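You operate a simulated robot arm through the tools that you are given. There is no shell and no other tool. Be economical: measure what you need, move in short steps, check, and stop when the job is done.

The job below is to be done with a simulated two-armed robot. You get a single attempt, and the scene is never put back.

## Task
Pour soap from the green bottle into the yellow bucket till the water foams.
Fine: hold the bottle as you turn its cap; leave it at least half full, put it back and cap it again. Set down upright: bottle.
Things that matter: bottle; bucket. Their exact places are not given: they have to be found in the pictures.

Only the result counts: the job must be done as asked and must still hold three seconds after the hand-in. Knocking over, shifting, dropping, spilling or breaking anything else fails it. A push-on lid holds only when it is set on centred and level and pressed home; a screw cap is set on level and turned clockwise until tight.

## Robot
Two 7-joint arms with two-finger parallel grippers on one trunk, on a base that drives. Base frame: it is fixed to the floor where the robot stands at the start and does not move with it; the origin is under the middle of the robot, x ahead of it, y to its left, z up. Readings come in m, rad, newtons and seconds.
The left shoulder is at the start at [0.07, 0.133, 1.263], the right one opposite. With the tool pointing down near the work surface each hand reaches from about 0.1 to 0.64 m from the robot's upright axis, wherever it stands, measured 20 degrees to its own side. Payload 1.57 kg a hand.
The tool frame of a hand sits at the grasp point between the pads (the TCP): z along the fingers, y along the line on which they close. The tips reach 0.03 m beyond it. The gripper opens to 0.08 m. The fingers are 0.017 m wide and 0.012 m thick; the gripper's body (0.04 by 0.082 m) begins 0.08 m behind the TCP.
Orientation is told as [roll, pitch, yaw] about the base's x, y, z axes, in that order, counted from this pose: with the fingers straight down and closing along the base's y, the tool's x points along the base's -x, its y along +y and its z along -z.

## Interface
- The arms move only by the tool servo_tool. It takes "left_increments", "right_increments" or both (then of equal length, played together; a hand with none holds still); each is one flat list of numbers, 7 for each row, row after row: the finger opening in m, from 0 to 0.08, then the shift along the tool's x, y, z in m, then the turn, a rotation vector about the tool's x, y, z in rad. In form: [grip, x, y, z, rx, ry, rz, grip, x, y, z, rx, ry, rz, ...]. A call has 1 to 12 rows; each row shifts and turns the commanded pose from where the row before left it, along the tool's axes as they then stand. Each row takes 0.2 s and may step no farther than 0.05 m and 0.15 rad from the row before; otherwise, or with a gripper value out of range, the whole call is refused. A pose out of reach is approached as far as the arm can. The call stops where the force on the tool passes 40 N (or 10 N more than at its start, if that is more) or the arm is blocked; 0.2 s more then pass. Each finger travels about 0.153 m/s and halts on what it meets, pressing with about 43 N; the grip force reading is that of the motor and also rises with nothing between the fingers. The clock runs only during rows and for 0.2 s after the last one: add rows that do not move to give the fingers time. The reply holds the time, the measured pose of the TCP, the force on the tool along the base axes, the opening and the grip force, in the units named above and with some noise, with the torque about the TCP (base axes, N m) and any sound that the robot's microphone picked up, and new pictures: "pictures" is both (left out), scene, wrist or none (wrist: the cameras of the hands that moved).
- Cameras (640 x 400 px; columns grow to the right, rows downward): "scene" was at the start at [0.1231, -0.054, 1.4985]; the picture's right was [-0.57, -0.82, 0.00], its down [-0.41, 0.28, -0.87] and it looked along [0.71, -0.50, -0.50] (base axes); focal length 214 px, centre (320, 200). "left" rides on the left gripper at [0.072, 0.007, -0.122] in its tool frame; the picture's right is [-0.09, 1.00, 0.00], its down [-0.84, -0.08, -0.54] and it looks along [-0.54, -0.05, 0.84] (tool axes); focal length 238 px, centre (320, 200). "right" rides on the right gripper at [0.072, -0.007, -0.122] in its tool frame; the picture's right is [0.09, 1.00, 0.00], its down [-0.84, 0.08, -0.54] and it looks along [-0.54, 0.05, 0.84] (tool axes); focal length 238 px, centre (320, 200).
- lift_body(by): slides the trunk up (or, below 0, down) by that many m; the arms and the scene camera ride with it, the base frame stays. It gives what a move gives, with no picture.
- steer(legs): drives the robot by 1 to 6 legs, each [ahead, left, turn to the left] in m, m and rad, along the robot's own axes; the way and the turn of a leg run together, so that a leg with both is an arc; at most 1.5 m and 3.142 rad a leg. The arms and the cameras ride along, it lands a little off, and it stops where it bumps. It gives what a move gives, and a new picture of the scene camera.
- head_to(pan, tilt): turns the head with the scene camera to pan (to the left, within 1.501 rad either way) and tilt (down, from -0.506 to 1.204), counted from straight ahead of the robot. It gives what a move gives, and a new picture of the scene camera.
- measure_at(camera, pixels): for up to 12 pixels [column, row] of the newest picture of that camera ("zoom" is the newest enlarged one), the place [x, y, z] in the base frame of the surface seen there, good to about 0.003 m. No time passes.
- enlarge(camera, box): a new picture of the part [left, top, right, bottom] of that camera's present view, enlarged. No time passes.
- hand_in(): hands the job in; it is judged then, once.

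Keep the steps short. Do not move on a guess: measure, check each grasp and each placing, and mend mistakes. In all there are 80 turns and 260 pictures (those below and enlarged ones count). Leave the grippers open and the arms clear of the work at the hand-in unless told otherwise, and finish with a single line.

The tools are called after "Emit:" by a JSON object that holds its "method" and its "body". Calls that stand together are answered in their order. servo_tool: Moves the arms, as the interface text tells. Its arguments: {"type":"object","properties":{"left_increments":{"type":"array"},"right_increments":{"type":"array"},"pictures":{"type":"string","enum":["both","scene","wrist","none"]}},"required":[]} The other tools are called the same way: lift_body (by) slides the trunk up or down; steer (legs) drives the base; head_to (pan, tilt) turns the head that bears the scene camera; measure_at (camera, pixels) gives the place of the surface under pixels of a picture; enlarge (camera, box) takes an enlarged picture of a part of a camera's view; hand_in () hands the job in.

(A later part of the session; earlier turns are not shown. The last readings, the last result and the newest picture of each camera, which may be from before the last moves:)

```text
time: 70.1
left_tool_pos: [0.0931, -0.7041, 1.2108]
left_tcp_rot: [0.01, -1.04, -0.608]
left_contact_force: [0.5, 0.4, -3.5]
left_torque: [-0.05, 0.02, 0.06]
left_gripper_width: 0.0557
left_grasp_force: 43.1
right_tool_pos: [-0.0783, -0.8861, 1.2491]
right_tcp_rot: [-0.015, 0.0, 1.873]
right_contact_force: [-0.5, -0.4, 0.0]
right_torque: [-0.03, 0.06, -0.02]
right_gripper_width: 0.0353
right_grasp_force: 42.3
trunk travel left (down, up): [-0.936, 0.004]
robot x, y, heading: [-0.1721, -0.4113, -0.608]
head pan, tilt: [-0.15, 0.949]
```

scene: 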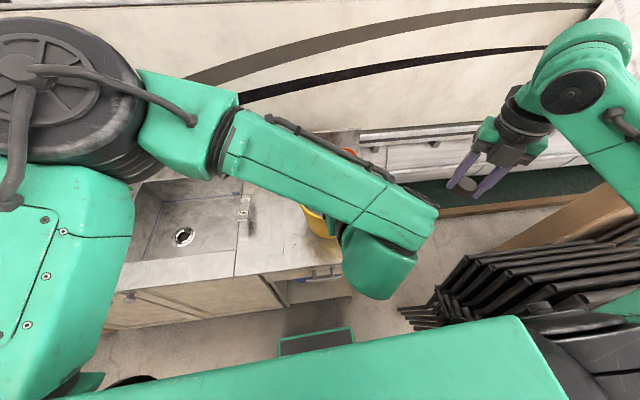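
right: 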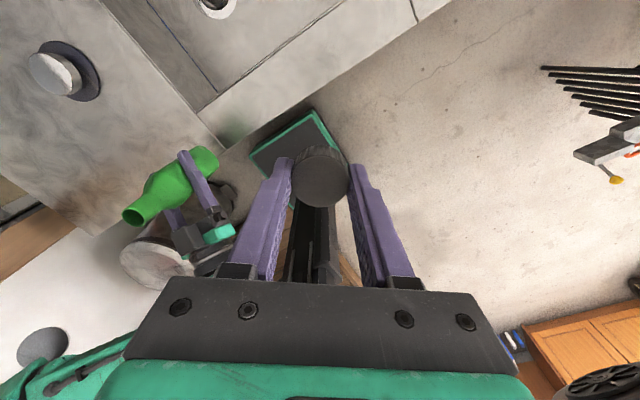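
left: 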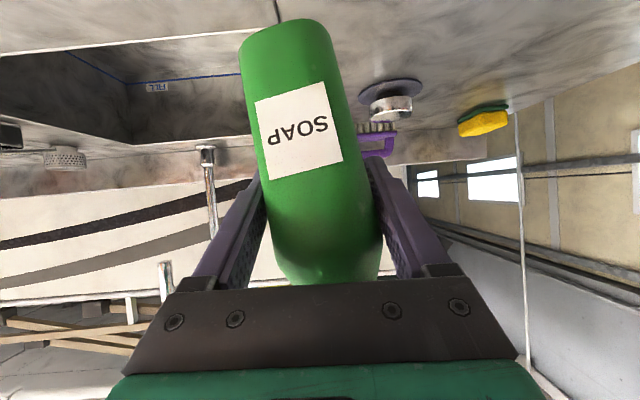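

The robot stands at l -0.436. Because the left arm comes from the left, it is easiest to pour by tilting the mouth to the left; for that I drive 0.10 m farther right, then move the bottle 0.12 m forward over the bucket's right half (bucket centre f 0.5975, l -0.5415).

Emit:
{"method": "steer", "body": {"legs": [[0, -0.1, 0]]}}

Emit:
{"method": "servo_tool", "body": {"left_increments": [0.02, -0.0201, -0.0027, 0.0342, 0, 0, 0, 0.02, -0.0201, -0.0027, 0.0342, 0, 0, 0, 0.02, -0.0201, -0.0027, 0.0342, 0, 0, 0, 0.02, 0, 0, 0, 0, 0, 0], "pictures": "both"}}

Emit:
{"method": "enlarge", "body": {"camera": "right", "box": [0, 0, 640, 400]}}

```text
time: 71.3
left_tool_pos: [0.0409, -0.779, 1.2114]
left_tcp_rot: [-0.003, -1.039, -0.596]
left_contact_force: [-0.9, 0.9, -3.5]
left_torque: [-0.06, -0.01, -0.03]
left_gripper_width: 0.0556
left_grasp_force: 43.0
right_tool_pos: [-0.1302, -0.9608, 1.2503]
right_tcp_rot: [-0.011, 0.001, 1.872]
right_contact_force: [1.3, 0.4, -0.5]
right_torque: [-0.03, 0.0, 0.01]
right_gripper_width: 0.0352
right_grasp_force: 43.0
trunk travel left (down, up): [-0.936, 0.004]
robot x, y, heading: [-0.2243, -0.4957, -0.605]
head pan, tilt: [-0.15, 0.949]
```

scene: 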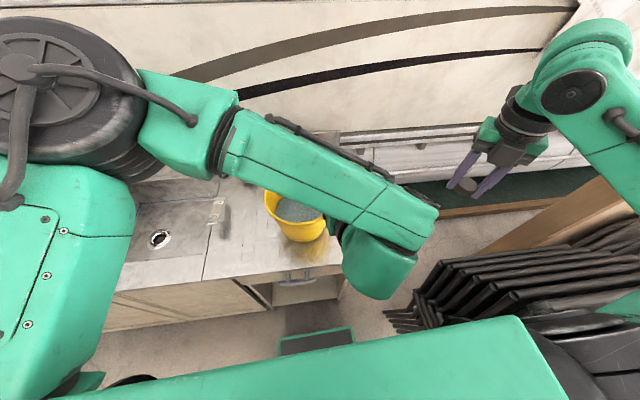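

```text
time: 72.3
left_tool_pos: [0.1304, -0.8595, 1.2114]
left_tcp_rot: [0.012, -1.041, -0.609]
left_contact_force: [-0.3, -0.5, -4.5]
left_torque: [-0.02, 0.0, 0.01]
left_gripper_width: 0.0556
left_grasp_force: 43.0
right_tool_pos: [-0.136, -0.9676, 1.2464]
right_tcp_rot: [-0.014, -0.001, 1.873]
right_contact_force: [0.5, 0.3, -0.3]
right_torque: [0.03, -0.03, 0.02]
right_gripper_width: 0.0352
right_grasp_force: 41.8
trunk travel left (down, up): [-0.936, 0.004]
robot x, y, heading: [-0.2234, -0.494, -0.606]
head pan, tilt: [-0.15, 0.949]
```

scene: 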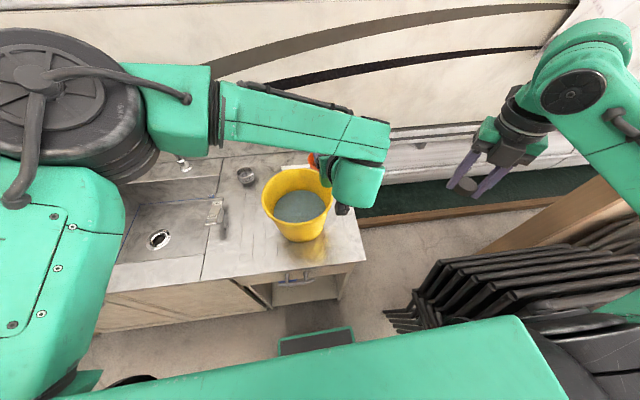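
left: 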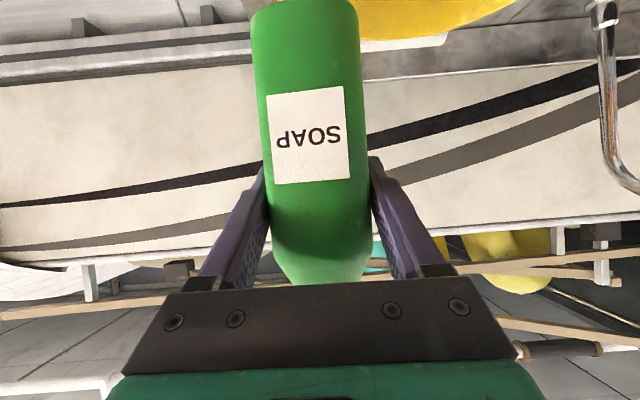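

```text
1.00 times, centred on (320, 200) of right (not enlarged: the box is as wide or as high as the picture)
```

zoom: 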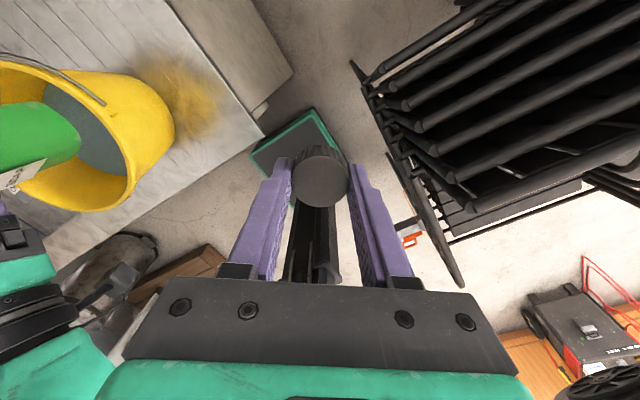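

Bucket interior is visible at (300,200) with grey water; the hand is at f 0.598, l -0.631, as planned. I verify the rim and start to tilt the mouth left by 0.9 rad.

Emit:
{"method": "measure_at", "body": {"camera": "scene", "pixels": [[264, 200], [329, 200], [301, 217], [290, 171], [300, 207]]}}

Emit:
{"method": "servo_tool", "body": {"left_increments": [0.02, 0, 0, 0, 0.0759, 0, -0.1294, 0.02, 0, 0, 0, 0.0759, 0, -0.1294, 0.02, 0, 0, 0, 0.0759, 0, -0.1294, 0.02, 0, 0, 0, 0.0759, 0, -0.1294, 0.02, 0, 0, 0, 0.0759, 0, -0.1294, 0.02, 0, 0, 0, 0.0759, 0, -0.1294], "pictures": "both"}}

```text
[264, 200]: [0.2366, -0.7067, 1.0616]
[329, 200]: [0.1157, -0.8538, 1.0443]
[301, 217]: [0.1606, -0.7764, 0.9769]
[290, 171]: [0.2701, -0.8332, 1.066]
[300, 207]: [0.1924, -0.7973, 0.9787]
```

```text
time: 73.7
left_tool_pos: [0.1326, -0.8582, 1.2123]
left_tcp_rot: [-1.189, -0.567, 0.331]
left_contact_force: [0.3, -0.5, -3.2]
left_torque: [0.03, -0.03, 0.0]
left_gripper_width: 0.0556
left_grasp_force: 42.5
right_tool_pos: [-0.1337, -0.965, 1.2485]
right_tcp_rot: [-0.012, 0.0, 1.872]
right_contact_force: [-1.2, 0.7, -0.3]
right_torque: [0.01, 0.02, -0.03]
right_gripper_width: 0.035
right_grasp_force: 41.7
trunk travel left (down, up): [-0.936, 0.004]
robot x, y, heading: [-0.2218, -0.4971, -0.602]
head pan, tilt: [-0.15, 0.949]
```

scene: 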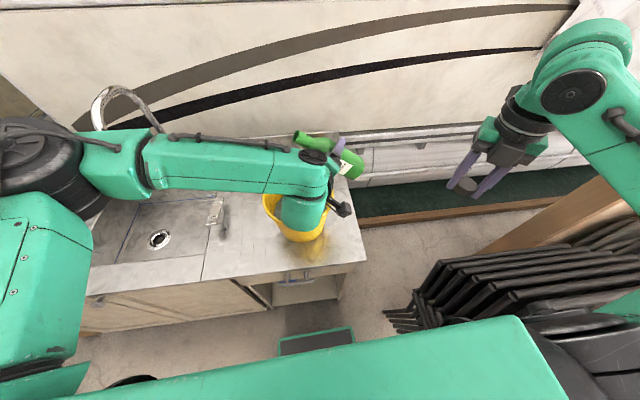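
left: 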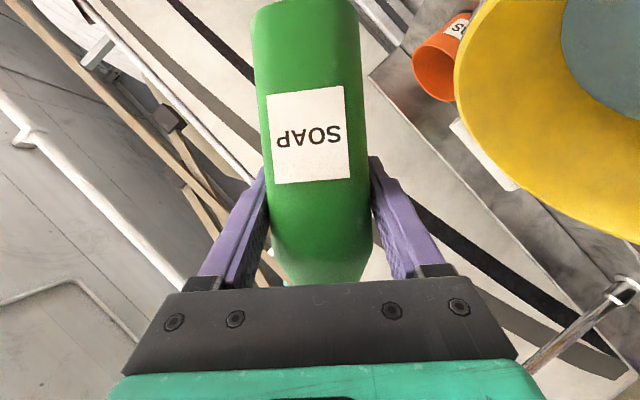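

No flow yet. I check where the mouth is (298,137).

Emit:
{"method": "measure_at", "body": {"camera": "scene", "pixels": [[299, 138], [308, 143], [354, 166]]}}

```text
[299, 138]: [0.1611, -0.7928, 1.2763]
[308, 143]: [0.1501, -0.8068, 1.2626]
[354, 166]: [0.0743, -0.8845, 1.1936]
```

The mouth is at (0.161,-0.793,1.276), over the bucket centre. I tilt on to 1.35 rad and watch.

Emit:
{"method": "servo_tool", "body": {"left_increments": [0.02, 0, 0, 0, 0.0759, 0, -0.1294, 0.02, 0, 0, 0, 0.0759, 0, -0.1294, 0.02, 0, 0, 0, 0.0759, 0, -0.1294], "pictures": "both"}}

Emit:
{"method": "enlarge", "body": {"camera": "scene", "box": [220, 110, 400, 260]}}

```text
time: 74.5
left_tool_pos: [0.1504, -0.8536, 1.2254]
left_tcp_rot: [-1.478, -0.151, 0.487]
left_contact_force: [0.6, -0.2, -3.0]
left_torque: [0.03, -0.02, 0.04]
left_gripper_width: 0.0558
left_grasp_force: 43.1
right_tool_pos: [-0.1363, -0.9659, 1.2481]
right_tcp_rot: [-0.015, 0.001, 1.873]
right_contact_force: [-0.5, 0.4, -0.4]
right_torque: [0.01, 0.01, 0.0]
right_gripper_width: 0.0347
right_grasp_force: 41.7
trunk travel left (down, up): [-0.936, 0.004]
robot x, y, heading: [-0.2246, -0.497, -0.607]
head pan, tilt: [-0.15, 0.949]
```

scene: 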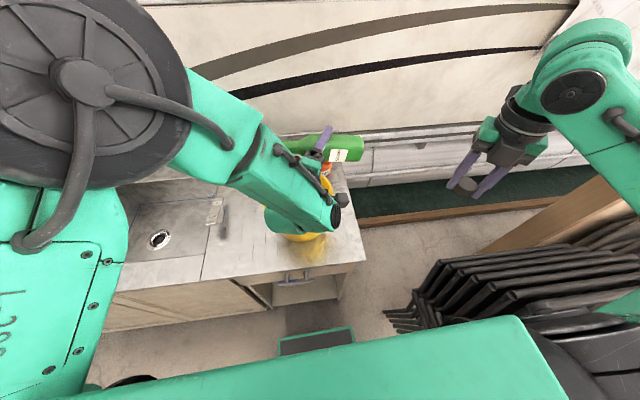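
left: 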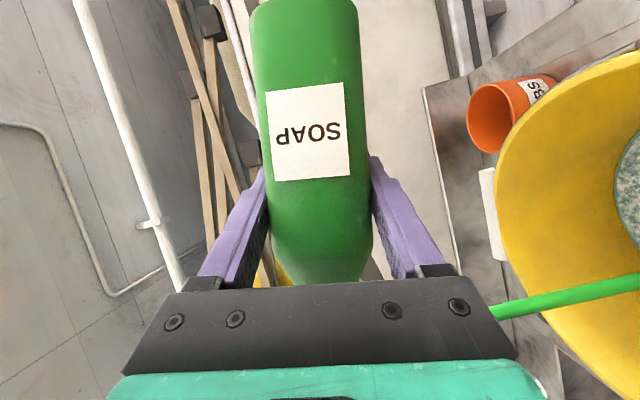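

```text
2.67 times, centred on (310, 185) of scene
```

zoom: 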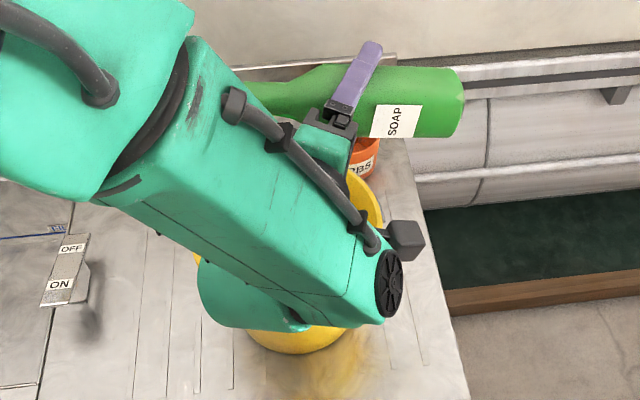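

Soap is streaming into the bucket and the water shows speckles. I look closely at the water before any time passes.

Emit:
{"method": "enlarge", "body": {"camera": "left", "box": [460, 60, 640, 340]}}

```text
1.43 times, centred on (550, 200) of left
```

zoom: 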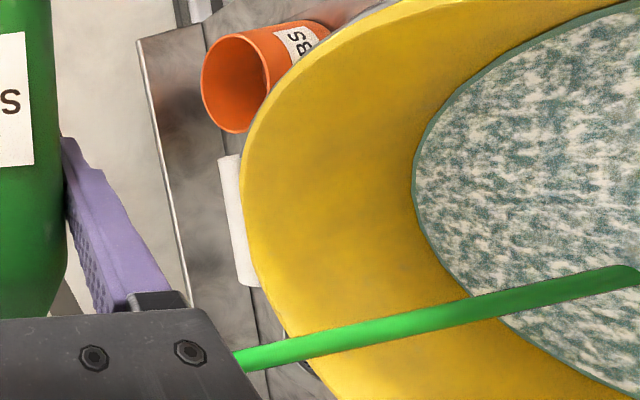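

The water is partly foaming and the stream lands in it. I let it run one more short row, tilt back 0.6 rad, and look.

Emit:
{"method": "servo_tool", "body": {"left_increments": [0.02, 0, 0, 0, 0, 0, 0, 0.02, 0, 0, 0, -0.0759, 0, 0.1294, 0.02, 0, 0, 0, -0.0759, 0, 0.1294, 0.02, 0, 0, 0, -0.0759, 0, 0.1294, 0.02, 0, 0, 0, -0.0759, 0, 0.1294], "pictures": "both"}}

Emit:
{"method": "enlarge", "body": {"camera": "left", "box": [400, 0, 640, 300]}}

```text
time: 75.7
left_tool_pos: [0.1304, -0.8591, 1.2112]
left_tcp_rot: [-1.068, -0.688, 0.256]
left_contact_force: [0.6, -0.6, -3.1]
left_torque: [0.02, -0.01, 0.0]
left_gripper_width: 0.0556
left_grasp_force: 42.9
right_tool_pos: [-0.134, -0.9683, 1.2481]
right_tcp_rot: [-0.014, 0.001, 1.874]
right_contact_force: [-0.7, -0.5, 0.1]
right_torque: [0.0, 0.0, -0.01]
right_gripper_width: 0.0348
right_grasp_force: 42.2
trunk travel left (down, up): [-0.936, 0.004]
robot x, y, heading: [-0.2234, -0.4905, -0.607]
head pan, tilt: [-0.15, 0.949]
```

scene: 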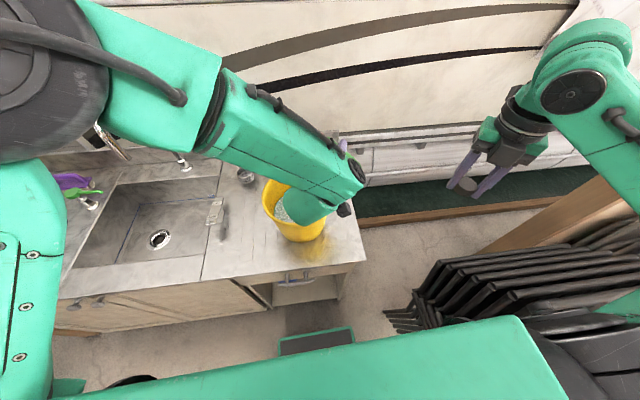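
left: 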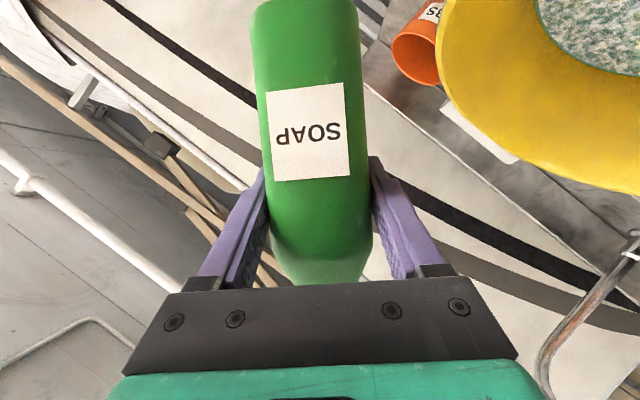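

```text
1.33 times, centred on (520, 150) of left
```

zoom: 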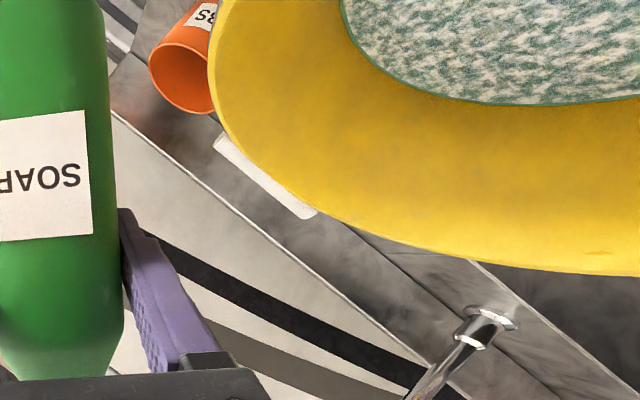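

The foam covers the water but is still patchy; the weight has hardly changed (≈3.1 N). I pour a second, equally short time.

Emit:
{"method": "servo_tool", "body": {"left_increments": [0.02, 0, 0, 0, 0.0759, 0, -0.1294, 0.02, 0, 0, 0, 0.0759, 0, -0.1294, 0.02, 0, 0, 0, 0.0759, 0, -0.1294, 0.02, 0, 0, 0, 0.0759, 0, -0.1294, 0.02, 0, 0, 0, 0, 0, 0, 0.02, 0, 0, 0, 0, 0, 0], "pictures": "wrist"}}

Emit:
{"method": "enlarge", "body": {"camera": "left", "box": [460, 60, 640, 340]}}

```text
time: 77.1
left_tool_pos: [0.151, -0.8534, 1.2236]
left_tcp_rot: [-1.474, -0.15, 0.486]
left_contact_force: [-0.6, -1.2, -3.3]
left_torque: [0.03, 0.0, 0.02]
left_gripper_width: 0.0555
left_grasp_force: 43.4
right_tool_pos: [-0.1347, -0.9657, 1.2491]
right_tcp_rot: [-0.012, 0.001, 1.873]
right_contact_force: [0.1, 0.1, -0.5]
right_torque: [0.0, -0.02, 0.05]
right_gripper_width: 0.035
right_grasp_force: 42.2
trunk travel left (down, up): [-0.936, 0.004]
robot x, y, heading: [-0.2272, -0.4959, -0.611]
head pan, tilt: [-0.15, 0.949]
```

left: 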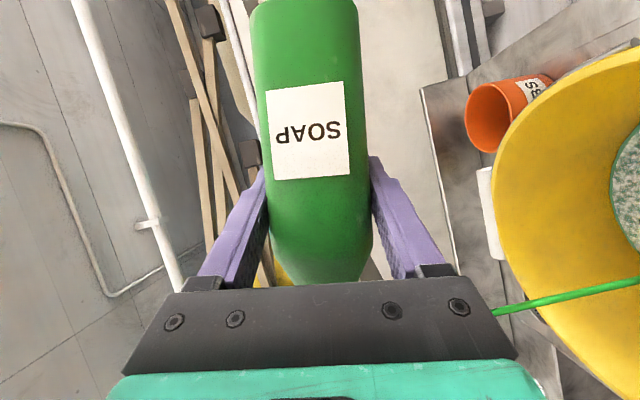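

```text
1.43 times, centred on (550, 200) of left
```

zoom: 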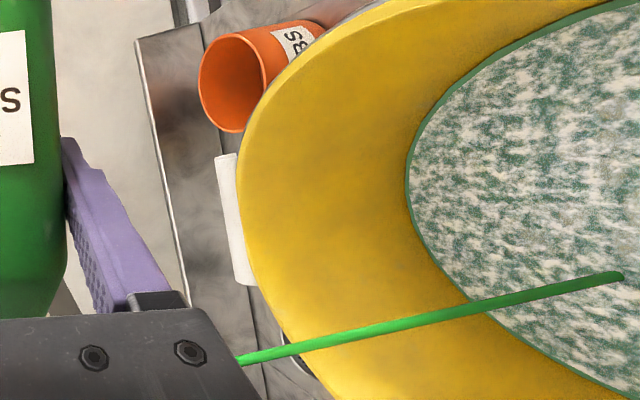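

The stream is getting thin, the level in the bottle is nearing the mouth at this tilt, and the water is foaming. I stop here and bring the bottle fully upright.

Emit:
{"method": "servo_tool", "body": {"left_increments": [0.02, 0, 0, 0, -0.0759, 0, 0.1294, 0.02, 0, 0, 0, -0.0759, 0, 0.1294, 0.02, 0, 0, 0, -0.0759, 0, 0.1294, 0.02, 0, 0, 0, -0.0759, 0, 0.1294, 0.02, 0, 0, 0, -0.0759, 0, 0.1294, 0.02, 0, 0, 0, -0.0759, 0, 0.1294, 0.02, 0, 0, 0, -0.0759, 0, 0.1294, 0.02, 0, 0, 0, -0.0759, 0, 0.1294, 0.02, 0, 0, 0, -0.0759, 0, 0.1294, 0.02, 0, 0, 0, 0, 0, 0, 0.02, 0, 0, 0, 0, 0, 0], "pictures": "both"}}

Emit:
{"method": "enlarge", "body": {"camera": "scene", "box": [230, 140, 390, 260]}}

```text
time: 79.5
left_tool_pos: [0.1309, -0.8575, 1.2103]
left_tcp_rot: [0.01, -1.039, -0.609]
left_contact_force: [0.0, -0.2, -3.6]
left_torque: [0.0, 0.0, 0.0]
left_gripper_width: 0.0556
left_grasp_force: 43.0
right_tool_pos: [-0.1335, -0.9655, 1.2481]
right_tcp_rot: [-0.011, -0.001, 1.872]
right_contact_force: [0.9, -0.9, -0.5]
right_torque: [-0.02, 0.02, 0.04]
right_gripper_width: 0.0351
right_grasp_force: 41.1
trunk travel left (down, up): [-0.936, 0.004]
robot x, y, heading: [-0.2244, -0.4907, -0.608]
head pan, tilt: [-0.15, 0.949]
```

scene: 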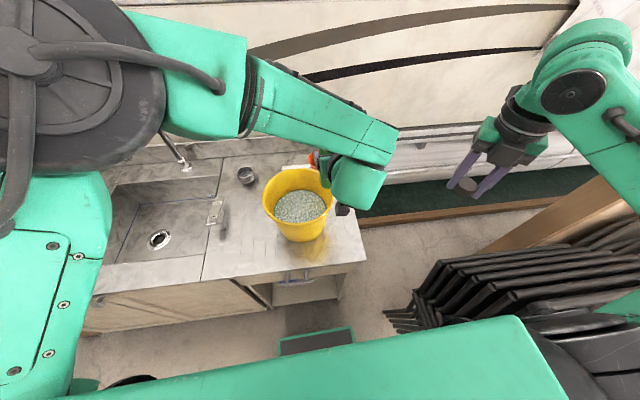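
left: 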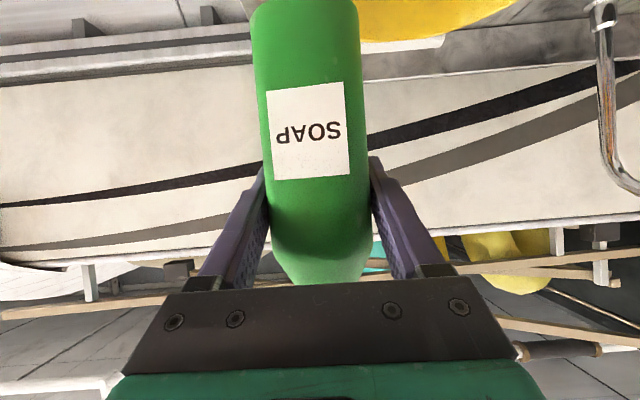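

```text
3.33 times, centred on (310, 200) of scene
```

zoom: 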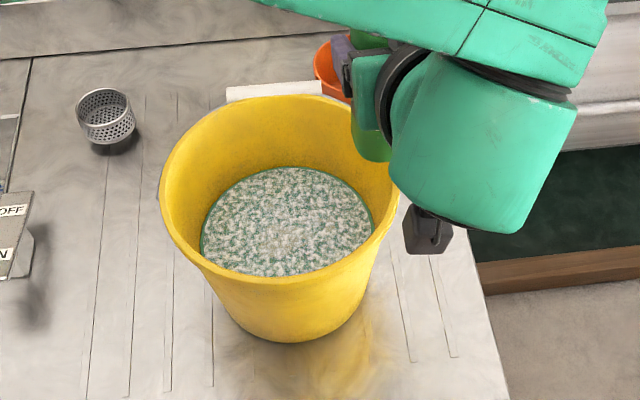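

Foam covers the whole water surface and nothing is spilt. I pull the bottle back 0.12 m and drive the robot back left 0.832 m in two legs.

Emit:
{"method": "servo_tool", "body": {"left_increments": [0.02, 0.0201, 0.0027, -0.0342, 0, 0, 0, 0.02, 0.0201, 0.0027, -0.0342, 0, 0, 0, 0.02, 0.0201, 0.0027, -0.0342, 0, 0, 0, 0.02, 0, 0, 0, 0, 0, 0], "pictures": "none"}}

Emit:
{"method": "steer", "body": {"legs": [[0, 0.416, 0], [0, 0.416, 0]]}}

Emit:
{"method": "head_to", "body": {"pan": 0.0, "tilt": 0.9}}

```text
time: 80.5
left_tool_pos: [0.0393, -0.7838, 1.21]
left_tcp_rot: [0.01, -1.041, -0.605]
left_contact_force: [-0.2, 0.6, -2.5]
left_torque: [-0.02, 0.0, 0.02]
left_gripper_width: 0.0555
left_grasp_force: 43.4
right_tool_pos: [-0.1342, -0.966, 1.2493]
right_tcp_rot: [-0.015, -0.001, 1.872]
right_contact_force: [-0.6, -0.9, -1.0]
right_torque: [0.0, -0.02, -0.02]
right_gripper_width: 0.0349
right_grasp_force: 42.0
trunk travel left (down, up): [-0.936, 0.004]
robot x, y, heading: [-0.225, -0.4928, -0.61]
head pan, tilt: [-0.15, 0.949]
```

```text
time: 85.2
left_tool_pos: [0.5165, -0.0962, 1.2111]
left_tcp_rot: [0.011, -1.04, -0.609]
left_contact_force: [-0.3, 0.6, -3.1]
left_torque: [0.01, 0.0, 0.03]
left_gripper_width: 0.0555
left_grasp_force: 43.0
right_tool_pos: [0.3435, -0.2781, 1.2462]
right_tcp_rot: [-0.013, -0.002, 1.874]
right_contact_force: [-0.3, -0.9, -0.4]
right_torque: [0.01, -0.02, -0.02]
right_gripper_width: 0.0341
right_grasp_force: 41.7
trunk travel left (down, up): [-0.936, 0.004]
robot x, y, heading: [0.25, 0.1993, -0.606]
head pan, tilt: [-0.15, 0.949]
```

scene: 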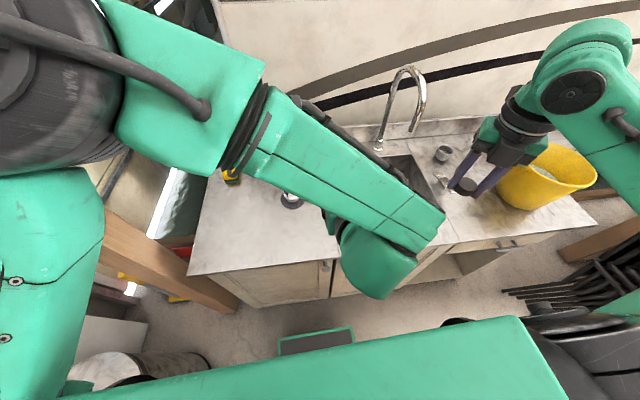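

```text
time: 85.9
left_tool_pos: [0.5169, -0.0956, 1.212]
left_tcp_rot: [0.01, -1.041, -0.606]
left_contact_force: [-0.6, -0.1, -2.4]
left_torque: [-0.01, 0.01, 0.01]
left_gripper_width: 0.0554
left_grasp_force: 42.6
right_tool_pos: [0.3443, -0.2762, 1.2483]
right_tcp_rot: [-0.014, 0.002, 1.873]
right_contact_force: [0.2, 0.2, -0.4]
right_torque: [-0.02, -0.02, -0.01]
right_gripper_width: 0.0345
right_grasp_force: 41.8
trunk travel left (down, up): [-0.936, 0.004]
robot x, y, heading: [0.2512, 0.1945, -0.608]
head pan, tilt: [0.0, 0.901]
```

scene: 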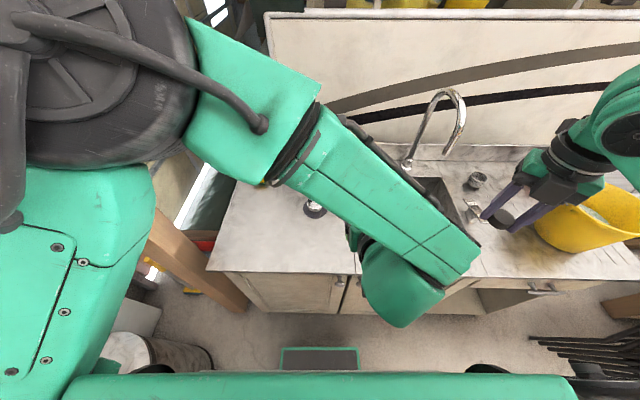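

Back at the bottle's place. I lower the bottle 0.17 m to its former height and then bring the capped right hand back above it.

Emit:
{"method": "servo_tool", "body": {"left_increments": [0.02, 0.0368, 0, 0.0213, 0, 0, 0, 0.02, 0.0368, 0, 0.0213, 0, 0, 0, 0.02, 0.0368, 0, 0.0213, 0, 0, 0, 0.02, 0.0368, 0, 0.0213, 0, 0, 0, 0.02, 0, 0, 0, 0, 0, 0, 0.02, 0, 0, 0, 0, 0, 0, 0.02, 0, 0, 0, 0, 0, 0, 0.02, 0, 0, 0, 0, 0, 0, 0.02, 0, 0, 0, 0, 0, 0, 0.02, 0, 0, 0, 0, 0, 0, 0.02, 0, 0, 0, 0, 0, 0], "right_increments": [0.02, 0, 0, 0, 0, 0, 0, 0.02, 0, 0, 0, 0, 0, 0, 0.02, 0, 0, 0, 0, 0, 0, 0.02, 0, 0, 0, 0, 0, 0, 0.02, -0.021, -0.0364, 0, 0, 0, 0, 0.02, -0.021, -0.0364, 0, 0, 0, 0, 0.02, -0.021, -0.0364, 0, 0, 0, 0, 0.02, -0.021, -0.0364, 0, 0, 0, 0, 0.02, -0.021, -0.0364, 0, 0, 0, 0, 0.02, -0.021, -0.0364, 0, 0, 0, 0, 0.02, 0, 0, 0, 0, 0, 0], "pictures": "none"}}

Emit:
{"method": "servo_tool", "body": {"right_increments": [0.02, 0, 0, 0, 0, 0, -0.15, 0.02, 0, 0, 0, 0, 0, -0.15, 0.02, 0, 0, 0, 0, 0, -0.15, 0.02, 0, 0, 0, 0, 0, -0.15, 0.02, 0, 0, 0, 0, 0, -0.15, 0.02, 0, 0, 0, 0, 0, -0.15, 0.02, 0, 0, 0, 0, 0, -0.15, 0.02, 0, 0, 0, 0, 0, -0.15, 0.02, 0, 0, 0, 0, 0, -0.15, 0.02, 0, 0, 0, 0, 0, -0.15, 0.02, 0, 0, 0, 0, 0, 0], "pictures": "both"}}

```text
time: 88.3
left_tool_pos: [0.5158, -0.0942, 1.0403]
left_tcp_rot: [0.009, -1.04, -0.606]
left_contact_force: [-0.6, 0.7, -3.0]
left_torque: [0.0, -0.05, 0.04]
left_gripper_width: 0.0555
left_grasp_force: 43.4
right_tool_pos: [0.5148, -0.0913, 1.2512]
right_tcp_rot: [-0.013, -0.002, 1.874]
right_contact_force: [-0.2, -1.3, -0.4]
right_torque: [0.04, 0.01, -0.02]
right_gripper_width: 0.0337
right_grasp_force: 41.3
trunk travel left (down, up): [-0.936, 0.004]
robot x, y, heading: [0.2518, 0.1966, -0.609]
head pan, tilt: [0.0, 0.901]
```

```text
time: 90.7
left_tool_pos: [0.5156, -0.0945, 1.0397]
left_tcp_rot: [0.009, -1.04, -0.607]
left_contact_force: [0.5, -1.1, -2.3]
left_torque: [0.02, -0.02, -0.02]
left_gripper_width: 0.0555
left_grasp_force: 42.8
right_tool_pos: [0.5159, -0.09, 1.2508]
right_tcp_rot: [-0.001, 0.014, -2.91]
right_contact_force: [-0.7, -0.7, 1.0]
right_torque: [0.0, 0.0, -0.01]
right_gripper_width: 0.0331
right_grasp_force: 41.4
trunk travel left (down, up): [-0.936, 0.004]
robot x, y, heading: [0.2565, 0.198, -0.608]
head pan, tilt: [0.0, 0.901]
```

scene: 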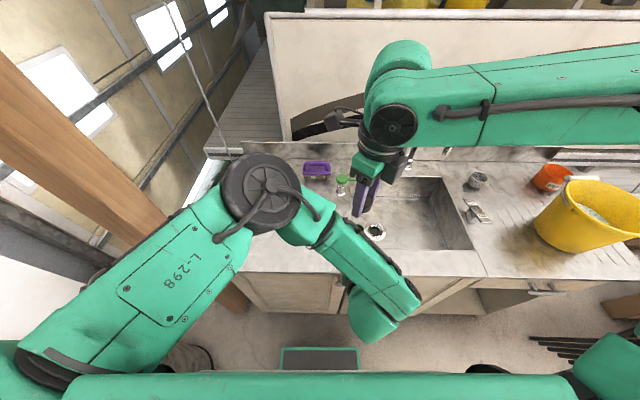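
right: 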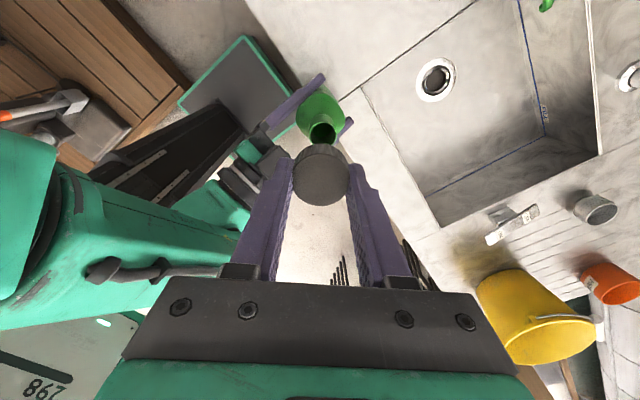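

I see the mouth at (322,130) and the cap between the pads. The grip width crept from 0.035 to 0.033, so I measure cap face and mouth rim for level and centre.

Emit:
{"method": "enlarge", "body": {"camera": "right", "box": [270, 90, 370, 215]}}

Emit:
{"method": "measure_at", "body": {"camera": "right", "pixels": [[320, 180], [298, 180], [344, 180], [320, 162], [320, 200], [310, 133], [334, 133], [322, 122], [308, 128], [336, 128], [322, 130]]}}

```text
3.20 times, centred on (320, 152) of right
```

zoom: 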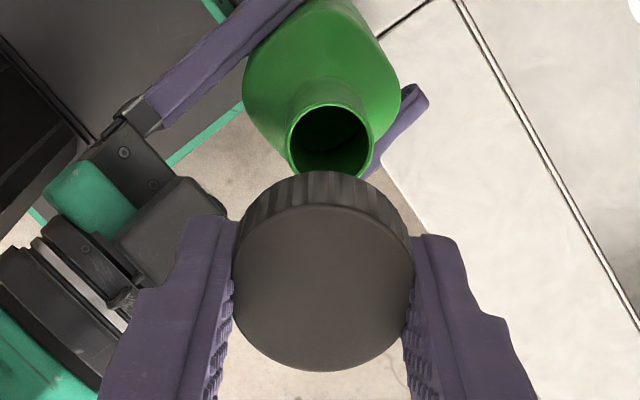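

```text
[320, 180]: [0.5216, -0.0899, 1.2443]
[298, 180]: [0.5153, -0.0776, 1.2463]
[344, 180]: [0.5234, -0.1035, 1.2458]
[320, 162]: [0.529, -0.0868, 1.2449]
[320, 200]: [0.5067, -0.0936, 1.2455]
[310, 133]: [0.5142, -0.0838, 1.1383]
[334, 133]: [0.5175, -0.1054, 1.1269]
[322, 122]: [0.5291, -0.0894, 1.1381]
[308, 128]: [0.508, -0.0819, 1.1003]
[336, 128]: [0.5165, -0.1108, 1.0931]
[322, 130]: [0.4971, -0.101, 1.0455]
```

The cap face is level (1.2443–1.2463), centre ≈ (0.519,-0.0905). I measure the mouth's rim in the zoom.

Emit:
{"method": "measure_at", "body": {"camera": "zoom", "pixels": [[290, 140], [373, 140], [330, 104], [300, 116], [361, 116], [292, 155], [370, 155], [289, 147], [374, 147], [310, 107], [350, 108]]}}

```text
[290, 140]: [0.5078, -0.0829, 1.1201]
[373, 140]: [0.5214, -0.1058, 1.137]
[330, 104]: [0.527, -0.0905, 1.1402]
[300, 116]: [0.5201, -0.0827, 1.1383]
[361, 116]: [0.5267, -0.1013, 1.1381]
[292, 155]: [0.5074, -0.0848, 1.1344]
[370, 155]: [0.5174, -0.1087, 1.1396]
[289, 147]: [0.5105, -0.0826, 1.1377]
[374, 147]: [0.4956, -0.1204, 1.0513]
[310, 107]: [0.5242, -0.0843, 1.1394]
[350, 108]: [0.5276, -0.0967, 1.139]
```

Emit:
{"method": "measure_at", "body": {"camera": "zoom", "pixels": [[323, 209], [323, 368], [237, 285], [409, 285], [262, 229], [385, 229], [262, 345], [385, 345]]}}

```text
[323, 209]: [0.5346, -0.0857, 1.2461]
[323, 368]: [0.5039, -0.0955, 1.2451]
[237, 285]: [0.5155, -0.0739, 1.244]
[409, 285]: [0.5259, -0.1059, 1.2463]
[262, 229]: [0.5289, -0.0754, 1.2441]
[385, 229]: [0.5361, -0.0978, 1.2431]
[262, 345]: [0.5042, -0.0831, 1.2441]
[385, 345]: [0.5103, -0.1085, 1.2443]
```

Mouth centre ≈ (0.5145,-0.0955), rim z 1.1385; cap centre ≈ (0.520,-0.0907). I shift the cap by (-5.3,-4.8) mm and descend 0.078 m to just above the rim.

Emit:
{"method": "servo_tool", "body": {"right_increments": [0.02, -0.0063, 0.0035, 0, 0, 0, 0, 0.02, 0, 0, 0.026, 0, 0, 0, 0.02, 0, 0, 0.026, 0, 0, 0, 0.02, 0, 0, 0.026, 0, 0, 0, 0.02, 0, 0, 0, 0, 0, 0], "pictures": "wrist"}}

Emit:
{"method": "enlarge", "body": {"camera": "right", "box": [240, 90, 400, 215]}}

```text
time: 91.9
left_tool_pos: [0.5169, -0.0943, 1.0416]
left_tcp_rot: [0.007, -1.041, -0.604]
left_contact_force: [0.1, -1.0, -1.9]
left_torque: [-0.01, -0.04, 0.0]
left_gripper_width: 0.0556
left_grasp_force: 43.3
right_tool_pos: [0.511, -0.0964, 1.1724]
right_tcp_rot: [-0.001, 0.014, -2.912]
right_contact_force: [0.5, -0.6, 0.7]
right_torque: [0.02, 0.0, 0.0]
right_gripper_width: 0.0329
right_grasp_force: 41.2
trunk travel left (down, up): [-0.936, 0.004]
robot x, y, heading: [0.2525, 0.195, -0.605]
head pan, tilt: [0.0, 0.901]
```

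right: 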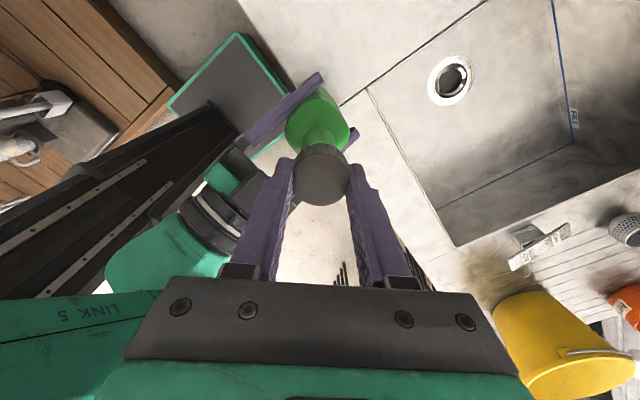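

```text
3.20 times, centred on (320, 152) of right
```

zoom: 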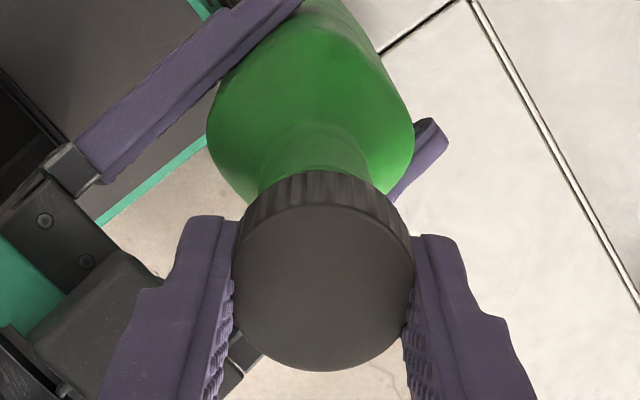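

I cross-check the neck's axis by measuring the visible neck below the cap.

Emit:
{"method": "measure_at", "body": {"camera": "zoom", "pixels": [[268, 165], [280, 160], [297, 158], [315, 157], [332, 158], [350, 162], [360, 168], [315, 145], [290, 145], [340, 148], [315, 165]]}}

Emit:
{"method": "measure_at", "body": {"camera": "zoom", "pixels": [[323, 212], [323, 368], [237, 285], [409, 285], [262, 229], [385, 229], [262, 345], [385, 345], [323, 288]]}}

```text
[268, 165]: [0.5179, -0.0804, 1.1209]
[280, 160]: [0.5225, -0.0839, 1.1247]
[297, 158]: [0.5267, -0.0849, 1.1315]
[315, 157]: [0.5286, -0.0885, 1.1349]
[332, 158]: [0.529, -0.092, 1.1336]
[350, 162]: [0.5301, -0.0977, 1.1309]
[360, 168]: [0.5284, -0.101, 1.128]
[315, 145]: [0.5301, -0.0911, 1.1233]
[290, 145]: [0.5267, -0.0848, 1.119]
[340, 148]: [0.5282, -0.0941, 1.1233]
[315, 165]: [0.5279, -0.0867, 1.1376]
```

```text
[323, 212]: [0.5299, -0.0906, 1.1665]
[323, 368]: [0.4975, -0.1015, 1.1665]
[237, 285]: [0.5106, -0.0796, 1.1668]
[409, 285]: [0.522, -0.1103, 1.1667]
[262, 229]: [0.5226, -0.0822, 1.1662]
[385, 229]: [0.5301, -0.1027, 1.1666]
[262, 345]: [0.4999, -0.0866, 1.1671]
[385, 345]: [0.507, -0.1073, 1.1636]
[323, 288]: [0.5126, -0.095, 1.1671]
```

Neck axis ≈ (0.5166,-0.0936), cap axis ≈ (0.515,-0.095). I correct by 2 mm and lower gently toward the thread start, watching the force.

Emit:
{"method": "servo_tool", "body": {"right_increments": [0.02, 0.0019, -0.0014, 0.005, 0, 0, 0, 0.02, 0, 0, 0.005, 0, 0, 0, 0.02, 0, 0, 0.003, 0, 0, 0, 0.02, 0, 0, 0.002, 0, 0, 0, 0.02, 0, 0, 0.002, 0, 0, 0, 0.02, 0, 0, 0, 0, 0, 0], "pictures": "wrist"}}

Emit:
{"method": "enlarge", "body": {"camera": "right", "box": [240, 90, 400, 215]}}

```text
time: 93.3
left_tool_pos: [0.5158, -0.0942, 1.0391]
left_tcp_rot: [0.009, -1.041, -0.605]
left_contact_force: [4.9, 5.6, -5.6]
left_torque: [-0.54, 0.35, 0.0]
left_gripper_width: 0.0553
left_grasp_force: 42.8
right_tool_pos: [0.5145, -0.0931, 1.1557]
right_tcp_rot: [0.002, 0.012, -2.913]
right_contact_force: [-4.8, -5.9, 3.3]
right_torque: [-0.12, 0.09, -0.01]
right_gripper_width: 0.0333
right_grasp_force: 41.0
trunk travel left (down, up): [-0.936, 0.004]
robot x, y, heading: [0.2534, 0.1969, -0.606]
head pan, tilt: [0.0, 0.901]
```

right: 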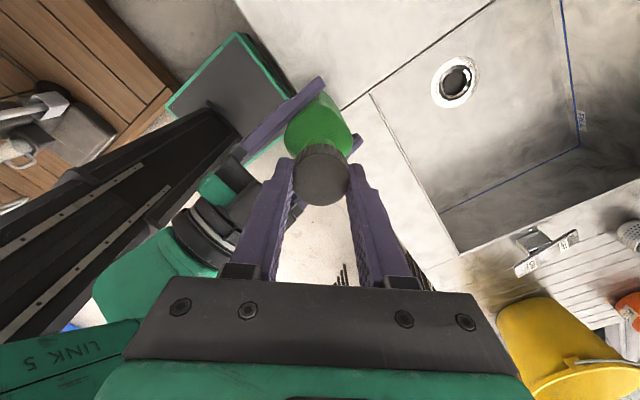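

```text
3.20 times, centred on (320, 152) of right
```

zoom: 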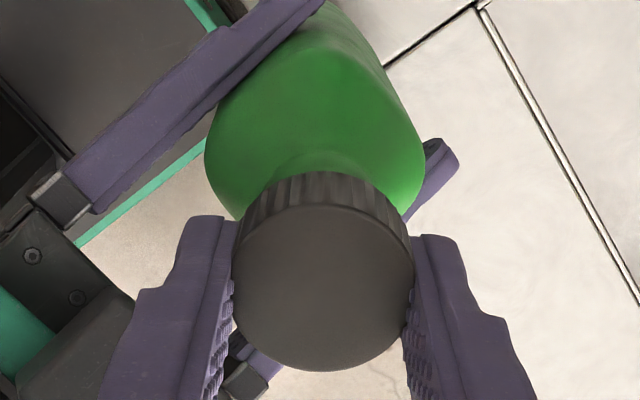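

The cap has slipped over the neck (soft side contact, 3 N up). I relax 0.5 mm sideways, press 0.5 mm and turn clockwise 1.5 rad with the thread's descent.

Emit:
{"method": "servo_tool", "body": {"right_increments": [0.02, -0.0005, 0.0004, 0.0005, 0, 0, 0, 0.02, 0, 0, 8e-05, 0, 0, 0.15, 0.02, 0, 0, 8e-05, 0, 0, 0.15, 0.02, 0, 0, 8e-05, 0, 0, 0.15, 0.02, 0, 0, 8e-05, 0, 0, 0.15, 0.02, 0, 0, 8e-05, 0, 0, 0.15, 0.02, 0, 0, 8e-05, 0, 0, 0.15, 0.02, 0, 0, 8e-05, 0, 0, 0.15, 0.02, 0, 0, 8e-05, 0, 0, 0.15, 0.02, 0, 0, 8e-05, 0, 0, 0.15, 0.02, 0, 0, 8e-05, 0, 0, 0.15, 0.02, 0, 0, 0, 0, 0, 0], "pictures": "none"}}

```text
time: 95.9
left_tool_pos: [0.5155, -0.0944, 1.0407]
left_tcp_rot: [0.01, -1.04, -0.607]
left_contact_force: [-4.6, -12.9, -2.4]
left_torque: [1.24, -0.41, 0.01]
left_gripper_width: 0.0558
left_grasp_force: 43.0
right_tool_pos: [0.5136, -0.0928, 1.1547]
right_tcp_rot: [-0.017, 0.0, 1.87]
right_contact_force: [3.9, 12.9, -1.0]
right_torque: [0.31, -0.03, 0.08]
right_gripper_width: 0.0331
right_grasp_force: 41.0
trunk travel left (down, up): [-0.936, 0.004]
robot x, y, heading: [0.2531, 0.1981, -0.608]
head pan, tilt: [0.0, 0.901]
```

It follows the thread (vertical force ≈ 0). The cap sits ~4 mm off the tool axis, so I now turn about the cap's axis: correct 2.5 mm, then continue 1.5 rad with the compensation.

Emit:
{"method": "servo_tool", "body": {"right_increments": [0.02, -0.0025, -0.0025, 0, 0, 0, 0, 0.02, 5e-05, -0.0006, 8e-05, 0, 0, 0.15, 0.02, 5e-05, -0.0006, 8e-05, 0, 0, 0.15, 0.02, 5e-05, -0.0006, 8e-05, 0, 0, 0.15, 0.02, 5e-05, -0.0006, 8e-05, 0, 0, 0.15, 0.02, 5e-05, -0.0006, 8e-05, 0, 0, 0.15, 0.02, 5e-05, -0.0006, 8e-05, 0, 0, 0.15, 0.02, 5e-05, -0.0006, 8e-05, 0, 0, 0.15, 0.02, 5e-05, -0.0006, 8e-05, 0, 0, 0.15, 0.02, 5e-05, -0.0006, 8e-05, 0, 0, 0.15, 0.02, 5e-05, -0.0006, 8e-05, 0, 0, 0.15, 0.02, 0, 0, 0, 0, 0, 0], "pictures": "wrist"}}

```text
time: 98.5
left_tool_pos: [0.5162, -0.0935, 1.0415]
left_tcp_rot: [0.007, -1.04, -0.606]
left_contact_force: [5.9, 2.5, -3.7]
left_torque: [-0.24, 0.56, -0.04]
left_gripper_width: 0.0553
left_grasp_force: 43.5
right_tool_pos: [0.5193, -0.0942, 1.154]
right_tcp_rot: [0.0, -0.01, 0.371]
right_contact_force: [-7.5, -2.6, 0.8]
right_torque: [-0.08, 0.19, 0.09]
right_gripper_width: 0.0328
right_grasp_force: 41.4
trunk travel left (down, up): [-0.936, 0.004]
robot x, y, heading: [0.2558, 0.198, -0.605]
head pan, tilt: [0.0, 0.901]
```

right: 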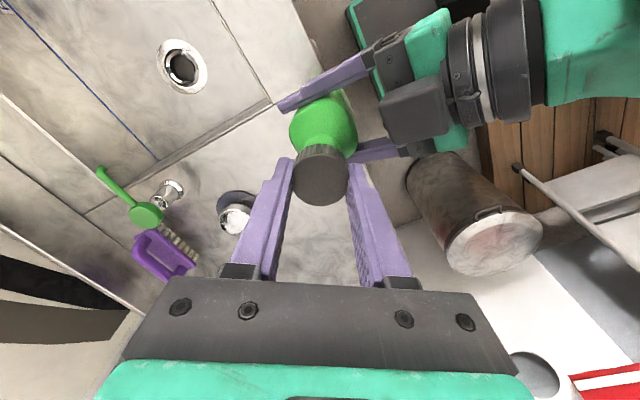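

Only 0.09 N m so far. I continue 1.65 rad.

Emit:
{"method": "servo_tool", "body": {"right_increments": [0.02, 0.0007, 0, 0, 0, 0, 0, 0.02, 5e-05, -0.0005, 8e-05, 0, 0, 0.15, 0.02, 5e-05, -0.0005, 8e-05, 0, 0, 0.15, 0.02, 5e-05, -0.0005, 8e-05, 0, 0, 0.15, 0.02, 5e-05, -0.0005, 8e-05, 0, 0, 0.15, 0.02, 5e-05, -0.0005, 8e-05, 0, 0, 0.15, 0.02, 5e-05, -0.0005, 8e-05, 0, 0, 0.15, 0.02, 5e-05, -0.0005, 8e-05, 0, 0, 0.15, 0.02, 5e-05, -0.0005, 8e-05, 0, 0, 0.15, 0.02, 5e-05, -0.0005, 8e-05, 0, 0, 0.15, 0.02, 5e-05, -0.0005, 8e-05, 0, 0, 0.15, 0.02, 5e-05, -0.0005, 8e-05, 0, 0, 0.15], "pictures": "none"}}

```text
time: 101.1
left_tool_pos: [0.5163, -0.0932, 1.0399]
left_tcp_rot: [0.006, -1.04, -0.605]
left_contact_force: [-0.1, -1.1, -2.7]
left_torque: [0.01, 0.02, -0.01]
left_gripper_width: 0.0553
left_grasp_force: 42.4
right_tool_pos: [0.5159, -0.0983, 1.152]
right_tcp_rot: [0.013, 0.0, -1.279]
right_contact_force: [0.0, -0.7, -1.1]
right_torque: [0.03, 0.01, 0.01]
right_gripper_width: 0.0333
right_grasp_force: 40.9
trunk travel left (down, up): [-0.936, 0.004]
robot x, y, heading: [0.2517, 0.1993, -0.609]
head pan, tilt: [0.0, 0.901]
```

Forces are nearly zero, z down to 1.152. I keep turning, 1.5 rad more, and watch for tightening torque.

Emit:
{"method": "servo_tool", "body": {"right_increments": [0.02, 5e-05, -0.0005, 8e-05, 0, 0, 0.15, 0.02, 5e-05, -0.0005, 8e-05, 0, 0, 0.15, 0.02, 5e-05, -0.0005, 8e-05, 0, 0, 0.15, 0.02, 5e-05, -0.0005, 8e-05, 0, 0, 0.15, 0.02, 5e-05, -0.0005, 8e-05, 0, 0, 0.15, 0.02, 5e-05, -0.0005, 8e-05, 0, 0, 0.15, 0.02, 5e-05, -0.0005, 8e-05, 0, 0, 0.15], "pictures": "none"}}

```text
time: 102.7
left_tool_pos: [0.5165, -0.0955, 1.042]
left_tcp_rot: [0.005, -1.044, -0.606]
left_contact_force: [-4.2, -19.5, 6.1]
left_torque: [1.83, -0.34, 0.04]
left_gripper_width: 0.0564
left_grasp_force: 43.5
right_tool_pos: [0.5105, -0.1046, 1.155]
right_tcp_rot: [-0.001, 0.017, -2.326]
right_contact_force: [3.9, 20.6, -8.2]
right_torque: [0.37, -0.07, -0.03]
right_gripper_width: 0.0332
right_grasp_force: 40.9
right hand out of reach, approached as far as the arm can: row 7
trunk travel left (down, up): [-0.936, 0.004]
robot x, y, heading: [0.2536, 0.1959, -0.605]
head pan, tilt: [0.0, 0.901]
```

The wrist reached its clockwise limit and pulled sideways. I back off one step, re-centre, open, and look at the cap.

Emit:
{"method": "servo_tool", "body": {"right_increments": [0.02, 0.003, -0.002, 0.001, 0, 0, -0.15, 0.02, 0.0027, -0.0014, 0.001, 0, 0, 0, 0.02, 0, 0, 0, 0, 0, 0, 0.08, 0, 0, 0, 0, 0, 0, 0.08, 0, 0, 0, 0, 0, 0, 0.08, 0, 0, 0, 0, 0, 0], "pictures": "both"}}

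Emit:
{"method": "enlarge", "body": {"camera": "right", "box": [240, 90, 400, 215]}}

Emit:
{"method": "enlarge", "body": {"camera": "left", "box": [160, 0, 480, 300]}}

```text
time: 104.1
left_tool_pos: [0.5169, -0.0947, 1.0404]
left_tcp_rot: [0.01, -1.041, -0.606]
left_contact_force: [-0.1, 0.1, -2.4]
left_torque: [-0.03, 0.03, 0.03]
left_gripper_width: 0.056
left_grasp_force: 43.5
right_tool_pos: [0.5126, -0.1002, 1.1537]
right_tcp_rot: [0.009, 0.01, -2.176]
right_contact_force: [-0.3, 0.4, -0.3]
right_torque: [-0.01, 0.03, 0.02]
right_gripper_width: 0.0799
right_grasp_force: 0.1
trunk travel left (down, up): [-0.936, 0.004]
robot x, y, heading: [0.2575, 0.1935, -0.606]
head pan, tilt: [0.0, 0.901]
```

scene: 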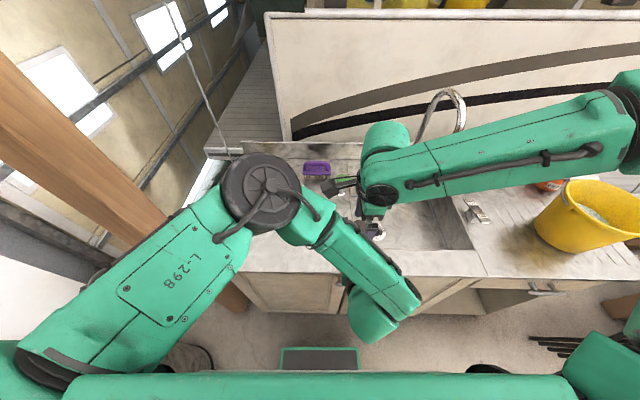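
right: 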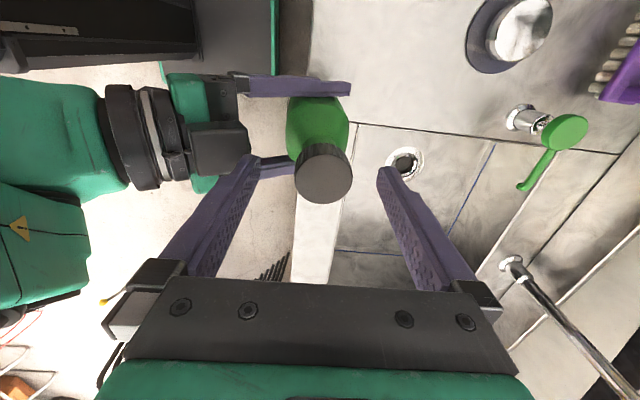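

```text
3.20 times, centred on (320, 152) of right
```

zoom: 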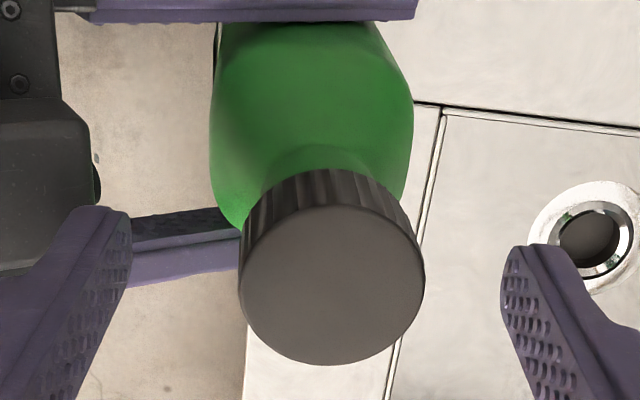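

```text
1.33 times, centred on (320, 150) of left
```

zoom: 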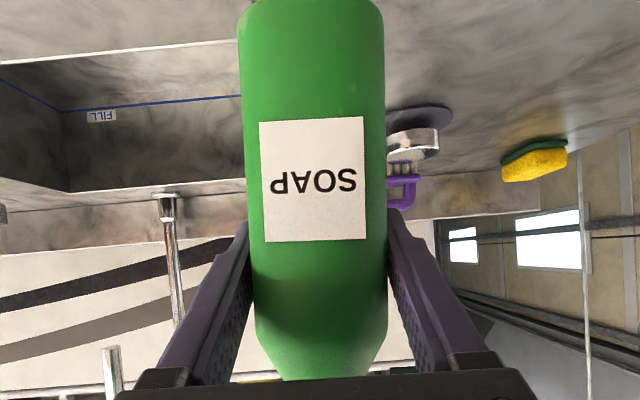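

The cap sits on the neck. I measure its face for level, centre and height.

Emit:
{"method": "measure_at", "body": {"camera": "right", "pixels": [[324, 156], [324, 201], [298, 178], [350, 176], [305, 162], [343, 162], [306, 194], [343, 193], [324, 178]]}}

```text
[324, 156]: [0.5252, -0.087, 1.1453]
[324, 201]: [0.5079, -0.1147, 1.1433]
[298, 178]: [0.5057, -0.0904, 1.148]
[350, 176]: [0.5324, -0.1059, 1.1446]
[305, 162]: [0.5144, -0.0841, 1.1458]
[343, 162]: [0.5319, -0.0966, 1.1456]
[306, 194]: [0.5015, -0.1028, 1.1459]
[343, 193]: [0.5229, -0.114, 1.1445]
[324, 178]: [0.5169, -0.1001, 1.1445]
```

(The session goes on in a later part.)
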